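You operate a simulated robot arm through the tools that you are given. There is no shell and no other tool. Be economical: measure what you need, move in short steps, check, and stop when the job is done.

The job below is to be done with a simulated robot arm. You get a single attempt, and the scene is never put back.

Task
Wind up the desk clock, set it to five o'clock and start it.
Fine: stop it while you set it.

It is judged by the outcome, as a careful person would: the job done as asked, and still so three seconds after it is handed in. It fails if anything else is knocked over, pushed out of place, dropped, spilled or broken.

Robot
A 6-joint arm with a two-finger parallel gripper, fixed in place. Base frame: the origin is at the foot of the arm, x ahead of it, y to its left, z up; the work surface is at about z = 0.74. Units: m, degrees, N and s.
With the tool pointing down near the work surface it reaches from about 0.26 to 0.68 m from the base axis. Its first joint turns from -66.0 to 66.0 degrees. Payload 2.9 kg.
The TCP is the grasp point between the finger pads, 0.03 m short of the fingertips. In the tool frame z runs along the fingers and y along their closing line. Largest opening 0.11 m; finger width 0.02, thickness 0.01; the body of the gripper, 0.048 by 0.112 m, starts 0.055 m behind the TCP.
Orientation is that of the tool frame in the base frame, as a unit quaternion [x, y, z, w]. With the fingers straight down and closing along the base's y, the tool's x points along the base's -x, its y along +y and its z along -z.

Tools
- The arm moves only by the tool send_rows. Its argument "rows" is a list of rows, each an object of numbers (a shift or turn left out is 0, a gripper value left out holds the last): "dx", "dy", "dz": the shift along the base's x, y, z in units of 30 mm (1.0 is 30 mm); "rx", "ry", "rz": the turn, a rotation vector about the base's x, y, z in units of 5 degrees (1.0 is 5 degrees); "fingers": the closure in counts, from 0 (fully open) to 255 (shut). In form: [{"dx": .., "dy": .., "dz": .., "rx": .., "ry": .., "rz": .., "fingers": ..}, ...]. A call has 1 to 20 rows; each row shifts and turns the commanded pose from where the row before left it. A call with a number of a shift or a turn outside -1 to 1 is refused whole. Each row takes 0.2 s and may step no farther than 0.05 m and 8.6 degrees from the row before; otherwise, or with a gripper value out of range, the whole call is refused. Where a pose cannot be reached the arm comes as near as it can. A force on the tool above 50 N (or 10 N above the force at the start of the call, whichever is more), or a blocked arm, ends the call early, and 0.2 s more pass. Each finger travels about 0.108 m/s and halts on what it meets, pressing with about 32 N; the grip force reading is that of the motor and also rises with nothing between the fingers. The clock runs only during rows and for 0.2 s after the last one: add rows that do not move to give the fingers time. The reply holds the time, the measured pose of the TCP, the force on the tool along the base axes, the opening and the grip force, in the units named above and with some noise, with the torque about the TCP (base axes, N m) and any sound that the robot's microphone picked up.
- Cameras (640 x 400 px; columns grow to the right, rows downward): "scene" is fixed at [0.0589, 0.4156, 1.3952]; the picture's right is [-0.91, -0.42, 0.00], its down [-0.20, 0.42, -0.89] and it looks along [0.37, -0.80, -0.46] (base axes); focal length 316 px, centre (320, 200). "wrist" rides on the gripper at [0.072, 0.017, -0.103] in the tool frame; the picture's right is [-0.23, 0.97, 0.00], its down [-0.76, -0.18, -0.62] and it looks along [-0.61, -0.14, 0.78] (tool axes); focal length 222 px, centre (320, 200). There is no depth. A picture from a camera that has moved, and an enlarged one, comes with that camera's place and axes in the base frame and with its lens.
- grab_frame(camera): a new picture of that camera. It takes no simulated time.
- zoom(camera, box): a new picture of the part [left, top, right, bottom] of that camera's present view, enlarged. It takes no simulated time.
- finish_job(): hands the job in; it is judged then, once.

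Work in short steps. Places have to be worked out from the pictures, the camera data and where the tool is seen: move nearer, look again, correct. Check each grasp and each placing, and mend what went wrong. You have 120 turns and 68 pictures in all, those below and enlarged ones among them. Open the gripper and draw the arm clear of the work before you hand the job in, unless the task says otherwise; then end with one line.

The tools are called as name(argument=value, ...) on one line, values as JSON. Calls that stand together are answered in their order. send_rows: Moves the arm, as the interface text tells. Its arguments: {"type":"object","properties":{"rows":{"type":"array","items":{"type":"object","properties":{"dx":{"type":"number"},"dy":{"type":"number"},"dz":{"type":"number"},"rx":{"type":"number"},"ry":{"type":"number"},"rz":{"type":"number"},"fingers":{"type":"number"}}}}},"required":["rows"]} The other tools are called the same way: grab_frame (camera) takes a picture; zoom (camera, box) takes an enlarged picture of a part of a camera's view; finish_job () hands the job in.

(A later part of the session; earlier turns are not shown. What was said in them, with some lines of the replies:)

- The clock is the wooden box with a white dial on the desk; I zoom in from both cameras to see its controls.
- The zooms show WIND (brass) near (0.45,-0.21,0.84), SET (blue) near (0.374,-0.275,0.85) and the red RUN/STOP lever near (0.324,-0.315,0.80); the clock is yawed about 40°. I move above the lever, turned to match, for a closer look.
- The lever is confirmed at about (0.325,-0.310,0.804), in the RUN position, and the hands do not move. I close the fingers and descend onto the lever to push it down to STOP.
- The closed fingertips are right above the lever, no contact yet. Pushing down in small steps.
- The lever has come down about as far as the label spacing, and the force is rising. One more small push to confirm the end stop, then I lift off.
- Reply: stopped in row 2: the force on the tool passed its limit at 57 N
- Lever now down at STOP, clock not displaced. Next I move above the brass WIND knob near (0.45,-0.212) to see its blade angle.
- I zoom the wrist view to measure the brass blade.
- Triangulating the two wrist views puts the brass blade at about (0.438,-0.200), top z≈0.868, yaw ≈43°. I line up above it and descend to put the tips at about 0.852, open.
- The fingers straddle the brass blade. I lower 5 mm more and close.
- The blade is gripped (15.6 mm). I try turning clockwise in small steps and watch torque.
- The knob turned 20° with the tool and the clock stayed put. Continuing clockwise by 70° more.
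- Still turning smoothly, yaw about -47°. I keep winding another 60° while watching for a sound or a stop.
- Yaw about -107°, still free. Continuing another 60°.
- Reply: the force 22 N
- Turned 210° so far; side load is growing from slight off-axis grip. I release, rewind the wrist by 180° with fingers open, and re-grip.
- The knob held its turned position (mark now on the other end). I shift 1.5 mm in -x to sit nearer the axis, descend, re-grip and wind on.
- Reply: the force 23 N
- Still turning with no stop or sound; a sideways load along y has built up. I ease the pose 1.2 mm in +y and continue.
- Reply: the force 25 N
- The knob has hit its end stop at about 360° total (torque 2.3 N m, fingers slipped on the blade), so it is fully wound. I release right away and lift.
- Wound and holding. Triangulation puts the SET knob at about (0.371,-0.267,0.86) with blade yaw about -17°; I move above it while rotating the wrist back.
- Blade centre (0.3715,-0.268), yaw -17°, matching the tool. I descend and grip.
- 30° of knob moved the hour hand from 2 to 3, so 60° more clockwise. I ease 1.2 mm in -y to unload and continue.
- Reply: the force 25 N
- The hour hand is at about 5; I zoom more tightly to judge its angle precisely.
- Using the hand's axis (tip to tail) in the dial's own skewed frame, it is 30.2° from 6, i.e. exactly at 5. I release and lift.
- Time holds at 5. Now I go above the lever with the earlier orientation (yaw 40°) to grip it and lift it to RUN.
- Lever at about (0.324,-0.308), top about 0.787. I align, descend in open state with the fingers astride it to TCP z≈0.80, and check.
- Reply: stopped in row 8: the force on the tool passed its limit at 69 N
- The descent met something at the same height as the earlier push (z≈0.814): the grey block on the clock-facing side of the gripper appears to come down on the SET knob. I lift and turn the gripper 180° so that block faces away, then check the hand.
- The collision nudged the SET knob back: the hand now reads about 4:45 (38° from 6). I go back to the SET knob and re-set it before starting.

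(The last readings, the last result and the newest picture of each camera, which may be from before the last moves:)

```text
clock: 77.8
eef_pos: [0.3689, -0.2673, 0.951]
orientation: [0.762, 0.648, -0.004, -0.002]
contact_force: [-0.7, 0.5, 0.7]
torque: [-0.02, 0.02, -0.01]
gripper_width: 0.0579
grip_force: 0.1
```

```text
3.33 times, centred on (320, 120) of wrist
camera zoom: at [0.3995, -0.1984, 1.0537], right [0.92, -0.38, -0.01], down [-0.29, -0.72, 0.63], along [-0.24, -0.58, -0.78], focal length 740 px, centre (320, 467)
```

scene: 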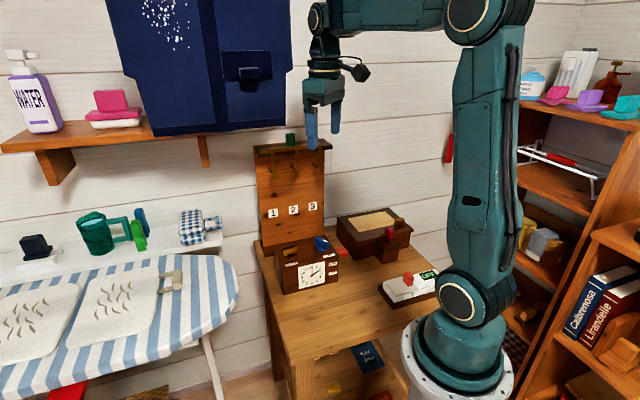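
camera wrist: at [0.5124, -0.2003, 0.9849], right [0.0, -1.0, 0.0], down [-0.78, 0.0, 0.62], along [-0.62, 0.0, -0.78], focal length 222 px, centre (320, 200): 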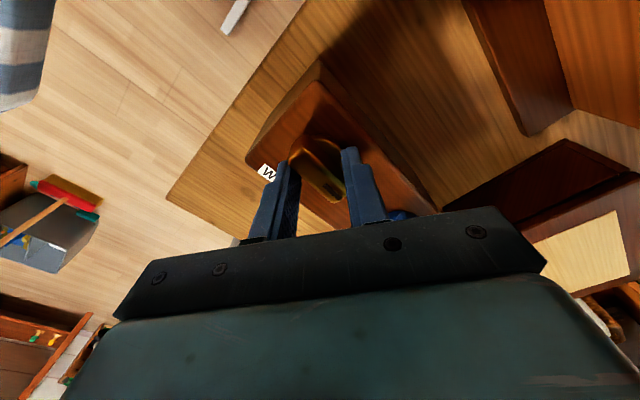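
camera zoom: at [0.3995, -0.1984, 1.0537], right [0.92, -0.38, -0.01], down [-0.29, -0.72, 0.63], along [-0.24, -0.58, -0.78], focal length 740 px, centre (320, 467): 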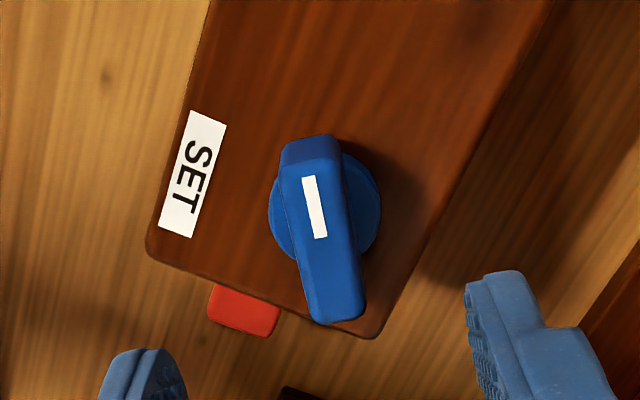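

Aligned within a couple of degrees. Descend, grip, and turn 8° clockwise.

send_rows(rows=[{"dx": 0.05, "dz": -0.8}, {"dz": -0.8}, {"dz": -0.5}, {"dz": -0.23}, {"fingers": 255}, {}, {}, {"rz": -0.8}, {"rz": -0.8}, {}])

zoom(camera="scene", box=[299, 260, 329, 280])

```text
clock: 80.0
eef_pos: [0.3697, -0.2682, 0.8808]
orientation: [0.807, 0.591, -0.004, -0.003]
contact_force: [-17.6, -8.3, -6.2]
torque: [0.69, -0.97, -0.03]
gripper_width: 0.016
grip_force: 44.8
```

```text
16.00 times, centred on (314, 270) of scene
camera zoom: at [0.0585, 0.4153, 1.3953], right [-0.91, -0.42, 0.0], down [-0.2, 0.42, -0.89], along [0.37, -0.8, -0.46], focal length 5060 px, centre (416, -920)
```

zoom: 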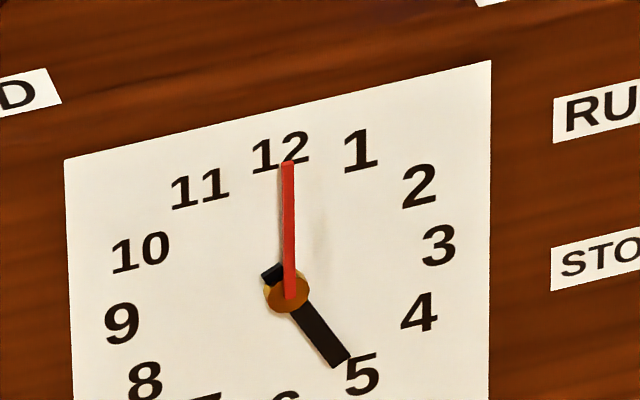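

Back at exactly 5. I release straight up and verify.

send_rows(rows=[{"fingers": 120}, {}, {"dz": 0.6}, {"dz": 0.8}, {"dz": 0.8}, {"dz": 0.6}, {}])

zoom(camera="scene", box=[299, 260, 329, 280])

```text
clock: 81.6
eef_pos: [0.3715, -0.2663, 0.9663]
orientation: [0.805, 0.593, -0.004, -0.003]
contact_force: [0.6, 0.3, -0.8]
torque: [-0.01, 0.01, 0.0]
gripper_width: 0.0583
grip_force: 0.1
```

```text
16.00 times, centred on (314, 270) of scene
camera zoom: at [0.0589, 0.4156, 1.3952], right [-0.91, -0.42, 0.0], down [-0.2, 0.42, -0.89], along [0.37, -0.8, -0.46], focal length 5060 px, centre (416, -920)
```

zoom: 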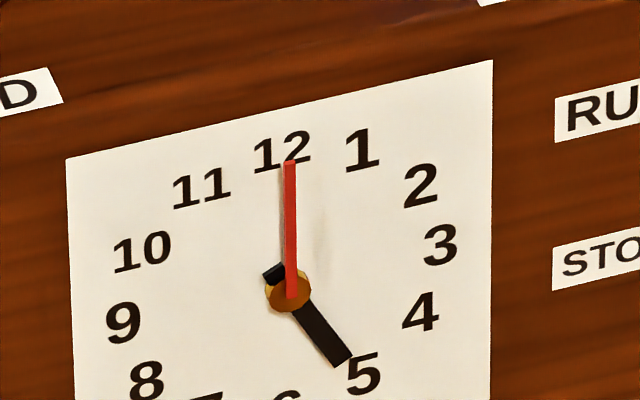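

The set time holds. Now I move above the lever with the block facing outward (yaw -137°) and tilt the tool 15° so its body leans away from the clock.

send_rows(rows=[{"dx": -0.31, "dy": -0.27, "rz": -1}, {"dx": -0.31, "dy": -0.27, "rz": -1}, {"dx": -0.31, "dy": -0.27, "rz": -1}, {"dx": -0.31, "dy": -0.27, "rz": -1}, {"dx": -0.31, "dy": -0.28, "rz": -1}, {"dx": -0.3, "dy": -0.28, "rz": -1}, {"rx": 0.5, "ry": -0.555}, {"rx": 0.5, "ry": -0.555}, {"rx": 0.5, "ry": -0.555}, {"rx": 0.5, "ry": -0.555}, {}])

grab_frame(camera="wrist")

grab_frame(camera="scene")

```text
clock: 84.0
eef_pos: [0.3151, -0.3165, 0.9642]
orientation: [0.924, 0.361, 0.118, -0.05]
contact_force: [0.4, 0.2, 0.4]
torque: [0.0, 0.05, -0.02]
gripper_width: 0.0583
grip_force: 0.0
```

```text
27 pictures are left
camera wrist: at [0.3603, -0.2999, 1.083], right [0.5, -0.86, -0.06], down [-0.78, -0.48, 0.41], along [-0.38, -0.16, -0.91], focal length 222 px, centre (320, 200)
```

wrist: 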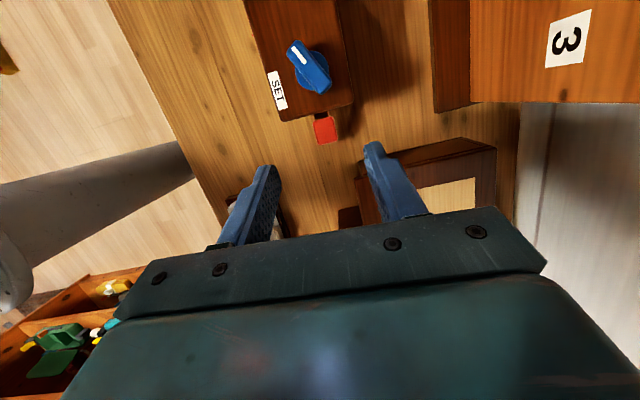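

```text
26 pictures are left
```

scene: 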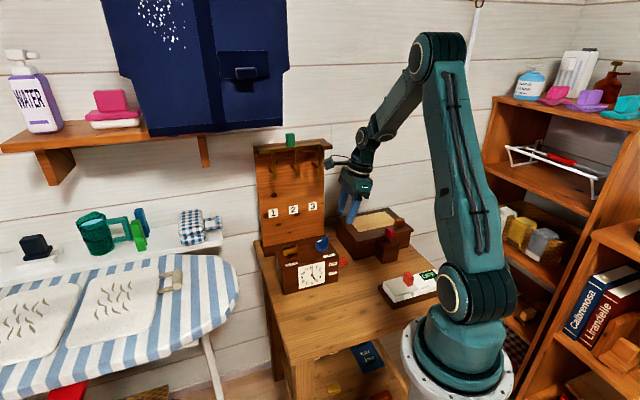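

Tilt direction is right, but I estimate the tan-topped box (top z≈0.84) lies just 45 mm outward of the lever, beneath where the grey block would go. Safer: grey block toward the clock with ~12° outward tilt and a shallower grip; I untilt and rotate back.

send_rows(rows=[{"rx": -0.5, "ry": 0.555}, {"rx": -0.5, "ry": 0.555}, {"rx": -0.5, "ry": 0.555}, {"rx": -0.5, "ry": 0.555}, {"rz": 1}, {"rz": 1}, {"rz": 1}, {"rz": 1}, {"rz": 1}, {"rz": 1}, {"rz": 1}, {"rz": 1}, {"rz": 1}, {"rz": 1}, {"rz": 1}, {"rz": 1}, {"rz": 1}, {"rz": 1}, {"rz": 1}, {"rz": 1}])

send_rows(rows=[{"rz": 1}, {"rz": 1}, {"rz": 1}, {"rz": 1}, {"rz": 1}, {"rz": 1}, {"rz": 1}, {"rz": 1}, {"rz": 1}, {"rz": 1}, {"rz": 1}, {"rz": 1}, {"rz": 1}, {"rz": 1}, {"rz": 1}, {"rz": 1}, {"rz": 1}, {"rz": 1}, {"rz": 1}, {"rz": 1}])

send_rows(rows=[{"rx": 0.54, "ry": -0.593}, {"rx": 0.54, "ry": -0.593}, {"rx": 0.54, "ry": -0.593}, {"dx": 0.08, "dy": 0.08}, {}])

zoom(camera="wrist", box=[224, 20, 448, 160])

```text
clock: 88.2
eef_pos: [0.3148, -0.3164, 0.9659]
orientation: [0.478, 0.878, -0.005, -0.001]
contact_force: [-0.1, 0.3, 0.4]
torque: [-0.01, -0.01, -0.01]
gripper_width: 0.0583
grip_force: 0.0
```

```text
clock: 92.4
eef_pos: [0.3165, -0.3157, 0.964]
orientation: [-0.364, 0.931, -0.004, 0.003]
contact_force: [-0.6, 0.5, -0.2]
torque: [0.01, -0.02, 0.0]
gripper_width: 0.0581
grip_force: 0.0
```

```text
clock: 93.6
eef_pos: [0.3183, -0.3155, 0.9647]
orientation: [-0.361, 0.927, 0.034, 0.101]
contact_force: [-0.1, 0.1, -0.1]
torque: [-0.02, -0.01, 0.03]
gripper_width: 0.0583
grip_force: 0.1
```

```text
2.86 times, centred on (336, 90) of wrist
camera zoom: at [0.2388, -0.3642, 1.0505], right [-0.5, 0.87, 0.04], down [0.57, 0.29, 0.77], along [0.66, 0.4, -0.63], focal length 635 px, centre (274, 514)
```

zoom: 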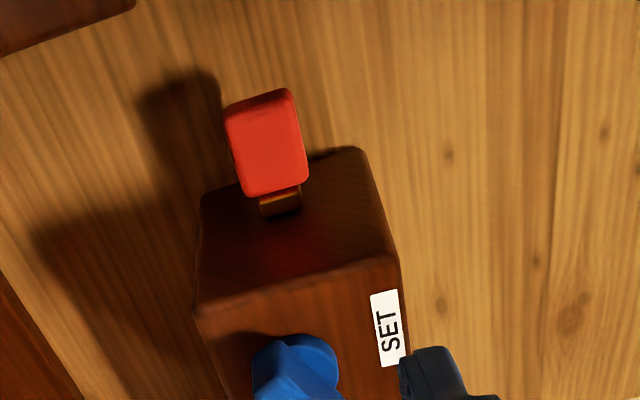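

Lever measured at (0.324,-0.307); target TCP (0.318,-0.312). I descend to 0.82 first and look.

send_rows(rows=[{"dy": 0.1, "dz": -0.6}, {"dz": -0.9}, {"dz": -0.9}, {"dz": -0.9}, {"dz": -0.7}, {"dz": -0.5}, {"dz": -0.3}, {}])

zoom(camera="scene", box=[290, 200, 410, 280])

zoom(camera="wrist", box=[224, 60, 448, 200])

```text
clock: 95.4
eef_pos: [0.3184, -0.3114, 0.8207]
orientation: [-0.362, 0.926, 0.034, 0.101]
contact_force: [-0.5, -0.2, 0.4]
torque: [-0.01, 0.02, 0.01]
gripper_width: 0.0581
grip_force: 0.0
```

```text
5.00 times, centred on (350, 240) of scene
camera zoom: at [0.0589, 0.4156, 1.3952], right [-0.91, -0.42, 0.0], down [-0.2, 0.42, -0.89], along [0.37, -0.8, -0.46], focal length 1581 px, centre (170, 0)
```

zoom: 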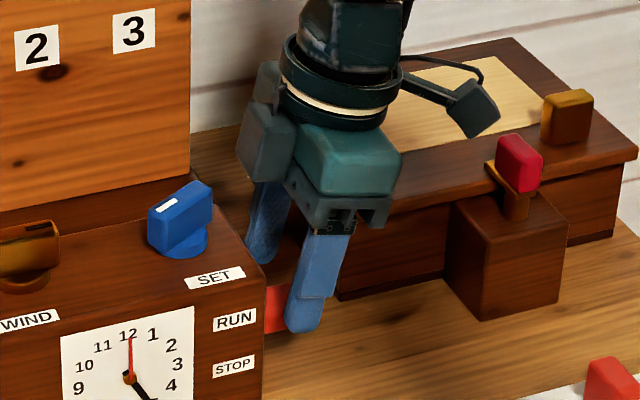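

```text
2.86 times, centred on (336, 130) of wrist
camera zoom: at [0.2383, -0.3606, 0.906], right [-0.5, 0.87, 0.04], down [0.57, 0.29, 0.77], along [0.66, 0.4, -0.63], focal length 635 px, centre (274, 400)
```

zoom: 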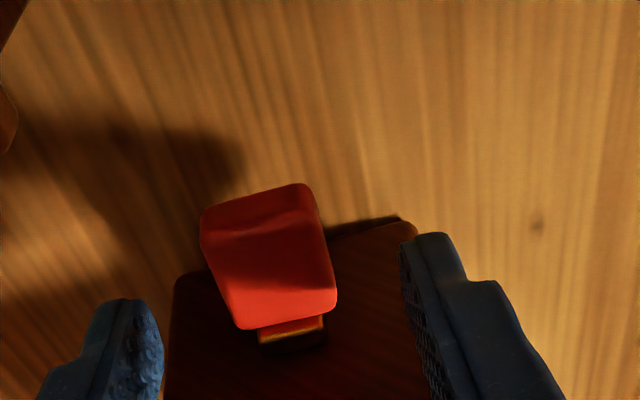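

Now clear of the knob, lever well between the fingers. I go down the last 17 mm slowly and close.

send_rows(rows=[{"dz": -0.2}, {"dz": -0.2}, {"dz": -0.2}, {"fingers": 255}, {}, {}, {}])

zoom(camera="wrist", box=[224, 60, 448, 200])

```text
clock: 97.0
eef_pos: [0.318, -0.3103, 0.8024]
orientation: [-0.362, 0.926, 0.034, 0.101]
contact_force: [-3.4, 3.2, 0.7]
torque: [0.3, 0.42, 1.12]
gripper_width: 0.0269
grip_force: 45.1
```

```text
2.86 times, centred on (336, 130) of wrist
camera zoom: at [0.2383, -0.3609, 0.8883], right [-0.5, 0.87, 0.04], down [0.57, 0.29, 0.77], along [0.66, 0.41, -0.63], focal length 635 px, centre (274, 400)
```

zoom: 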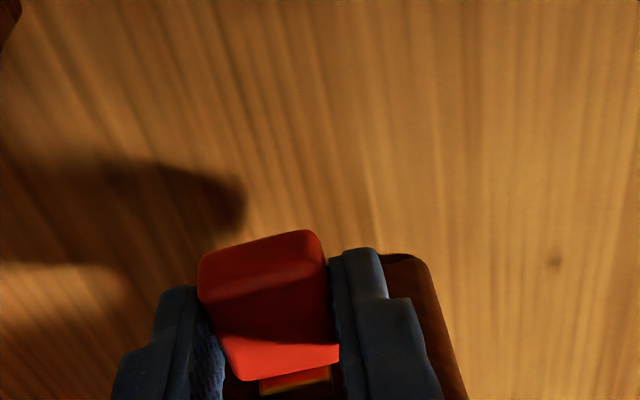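

Lever is gripped (27 mm). I relax the yaw by 3° and raise in small steps.

send_rows(rows=[{"rz": 0.6}, {"dz": 0.2}, {"dz": 0.2}, {"dz": 0.2}, {}])

zoom(camera="scene", box=[280, 225, 370, 285])

```text
clock: 98.2
eef_pos: [0.3185, -0.3105, 0.8203]
orientation: [-0.386, 0.916, 0.037, 0.101]
contact_force: [2.4, 7.9, -0.2]
torque: [0.85, -0.07, -0.62]
gripper_width: 0.0264
grip_force: 45.2
```

```text
6.67 times, centred on (325, 255) of scene
camera zoom: at [0.059, 0.4157, 1.3952], right [-0.91, -0.42, 0.0], down [-0.2, 0.42, -0.89], along [0.37, -0.8, -0.46], focal length 2108 px, centre (287, -167)
```

zoom: 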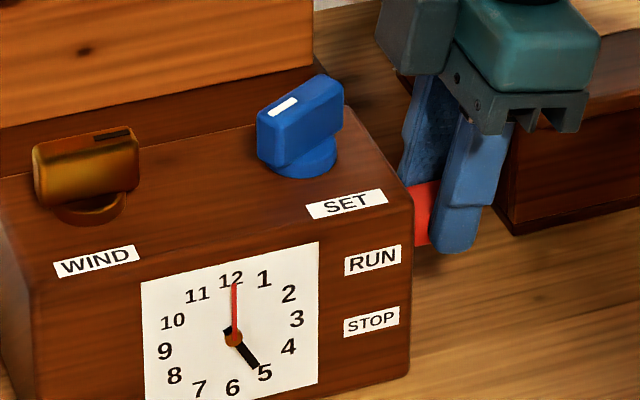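

The lever is coming up with the fingers and the clock is not disturbed. I keep raising.

send_rows(rows=[{"dz": 0.2}, {"dz": 0.2}, {"dz": 0.1}, {}])

zoom(camera="scene", box=[280, 225, 370, 285])

```text
clock: 99.2
eef_pos: [0.3172, -0.3104, 0.8365]
orientation: [-0.386, 0.916, 0.037, 0.1]
contact_force: [2.6, 4.5, -0.5]
torque: [0.43, 0.33, -0.62]
gripper_width: 0.0264
grip_force: 45.0
```

```text
6.67 times, centred on (325, 255) of scene
camera zoom: at [0.059, 0.4157, 1.3952], right [-0.91, -0.42, 0.0], down [-0.2, 0.42, -0.89], along [0.37, -0.8, -0.46], focal length 2108 px, centre (287, -167)
```

zoom: 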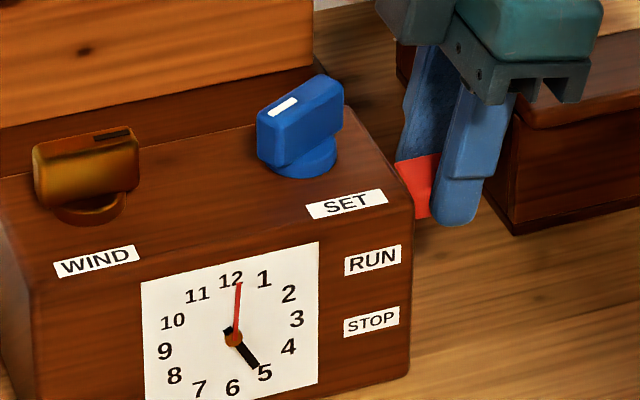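

The red hand has started to move, so the clock is running. I raise 3 mm more to be firmly at RUN, then release.

send_rows(rows=[{"dz": 0.1}, {}])

send_rows(rows=[{"fingers": 110}, {}, {}, {"dz": 0.5}, {"dz": 1}, {"dz": 1}, {"dz": 1}, {}])

zoom(camera="scene", box=[280, 225, 370, 285])

```text
clock: 99.8
eef_pos: [0.318, -0.3121, 0.8386]
orientation: [-0.385, 0.917, 0.036, 0.1]
contact_force: [9.2, 2.1, -13.2]
torque: [0.18, 0.33, -0.66]
gripper_width: 0.0262
grip_force: 44.9
```

```text
clock: 101.6
eef_pos: [0.3199, -0.3113, 0.9435]
orientation: [-0.385, 0.917, 0.037, 0.101]
contact_force: [-0.7, 0.1, 0.4]
torque: [0.0, -0.01, -0.01]
gripper_width: 0.0626
grip_force: 0.0
```

```text
6.67 times, centred on (325, 255) of scene
camera zoom: at [0.0589, 0.4156, 1.3952], right [-0.91, -0.42, 0.0], down [-0.2, 0.42, -0.89], along [0.37, -0.8, -0.46], focal length 2108 px, centre (287, -167)
```

zoom: 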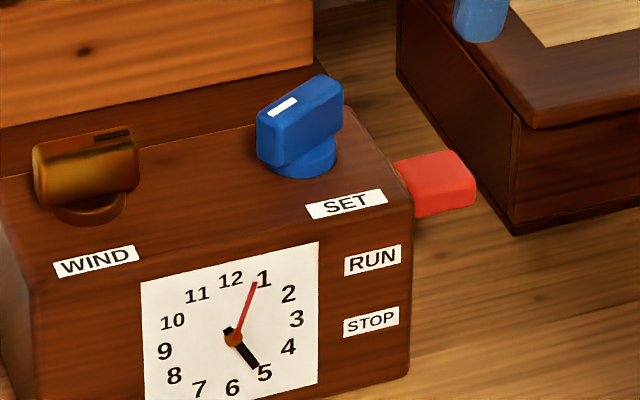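

It is running: the red hand has advanced and the hour hand is at 5, lever up at RUN. I open fully and withdraw the arm upward.

send_rows(rows=[{"dz": 1, "fingers": 0}, {"dz": 1}, {"dz": 1}, {"dz": 1}, {"dz": 1}, {"dz": 1}, {}])

zoom(camera="scene", box=[299, 260, 329, 280])

grab_frame(camera="scene")

```text
clock: 103.2
eef_pos: [0.3159, -0.3117, 1.1241]
orientation: [-0.385, 0.917, 0.037, 0.099]
contact_force: [0.7, -1.1, -0.1]
torque: [0.0, 0.0, 0.02]
gripper_width: 0.11
grip_force: 0.0
```

```text
16.00 times, centred on (314, 270) of scene
camera zoom: at [0.0589, 0.4156, 1.3952], right [-0.91, -0.42, 0.0], down [-0.2, 0.42, -0.89], along [0.37, -0.8, -0.46], focal length 5060 px, centre (416, -920)
```

zoom: 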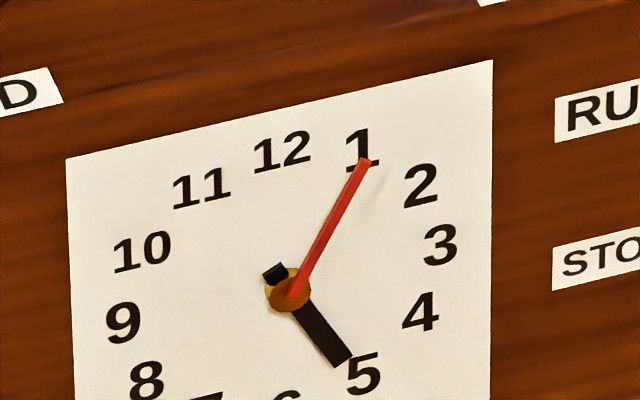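

```text
17 pictures are left
```

scene: 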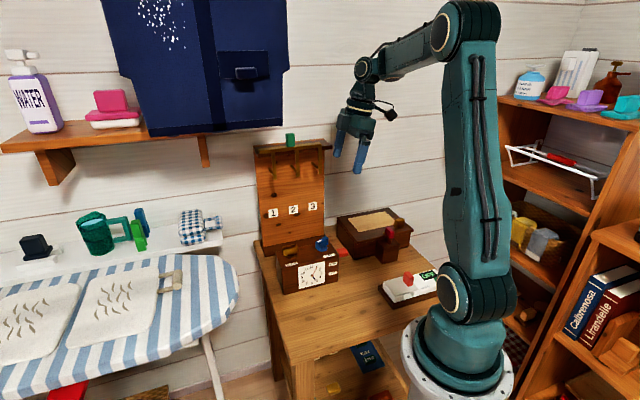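

The hour hand is at 5, the red second hand is running, the lever is at RUN, nothing else has moved, and the arm is clear. Handing in.

finish_job()

```text
The job is handed in.
```

The desk clock is wound to its stop, set to five o'clock and running, with the lever at RUN. While I was reaching for the lever, the gripper bumped the SET knob and moved the time to about 4:45. I reset it to five before starting the clock.
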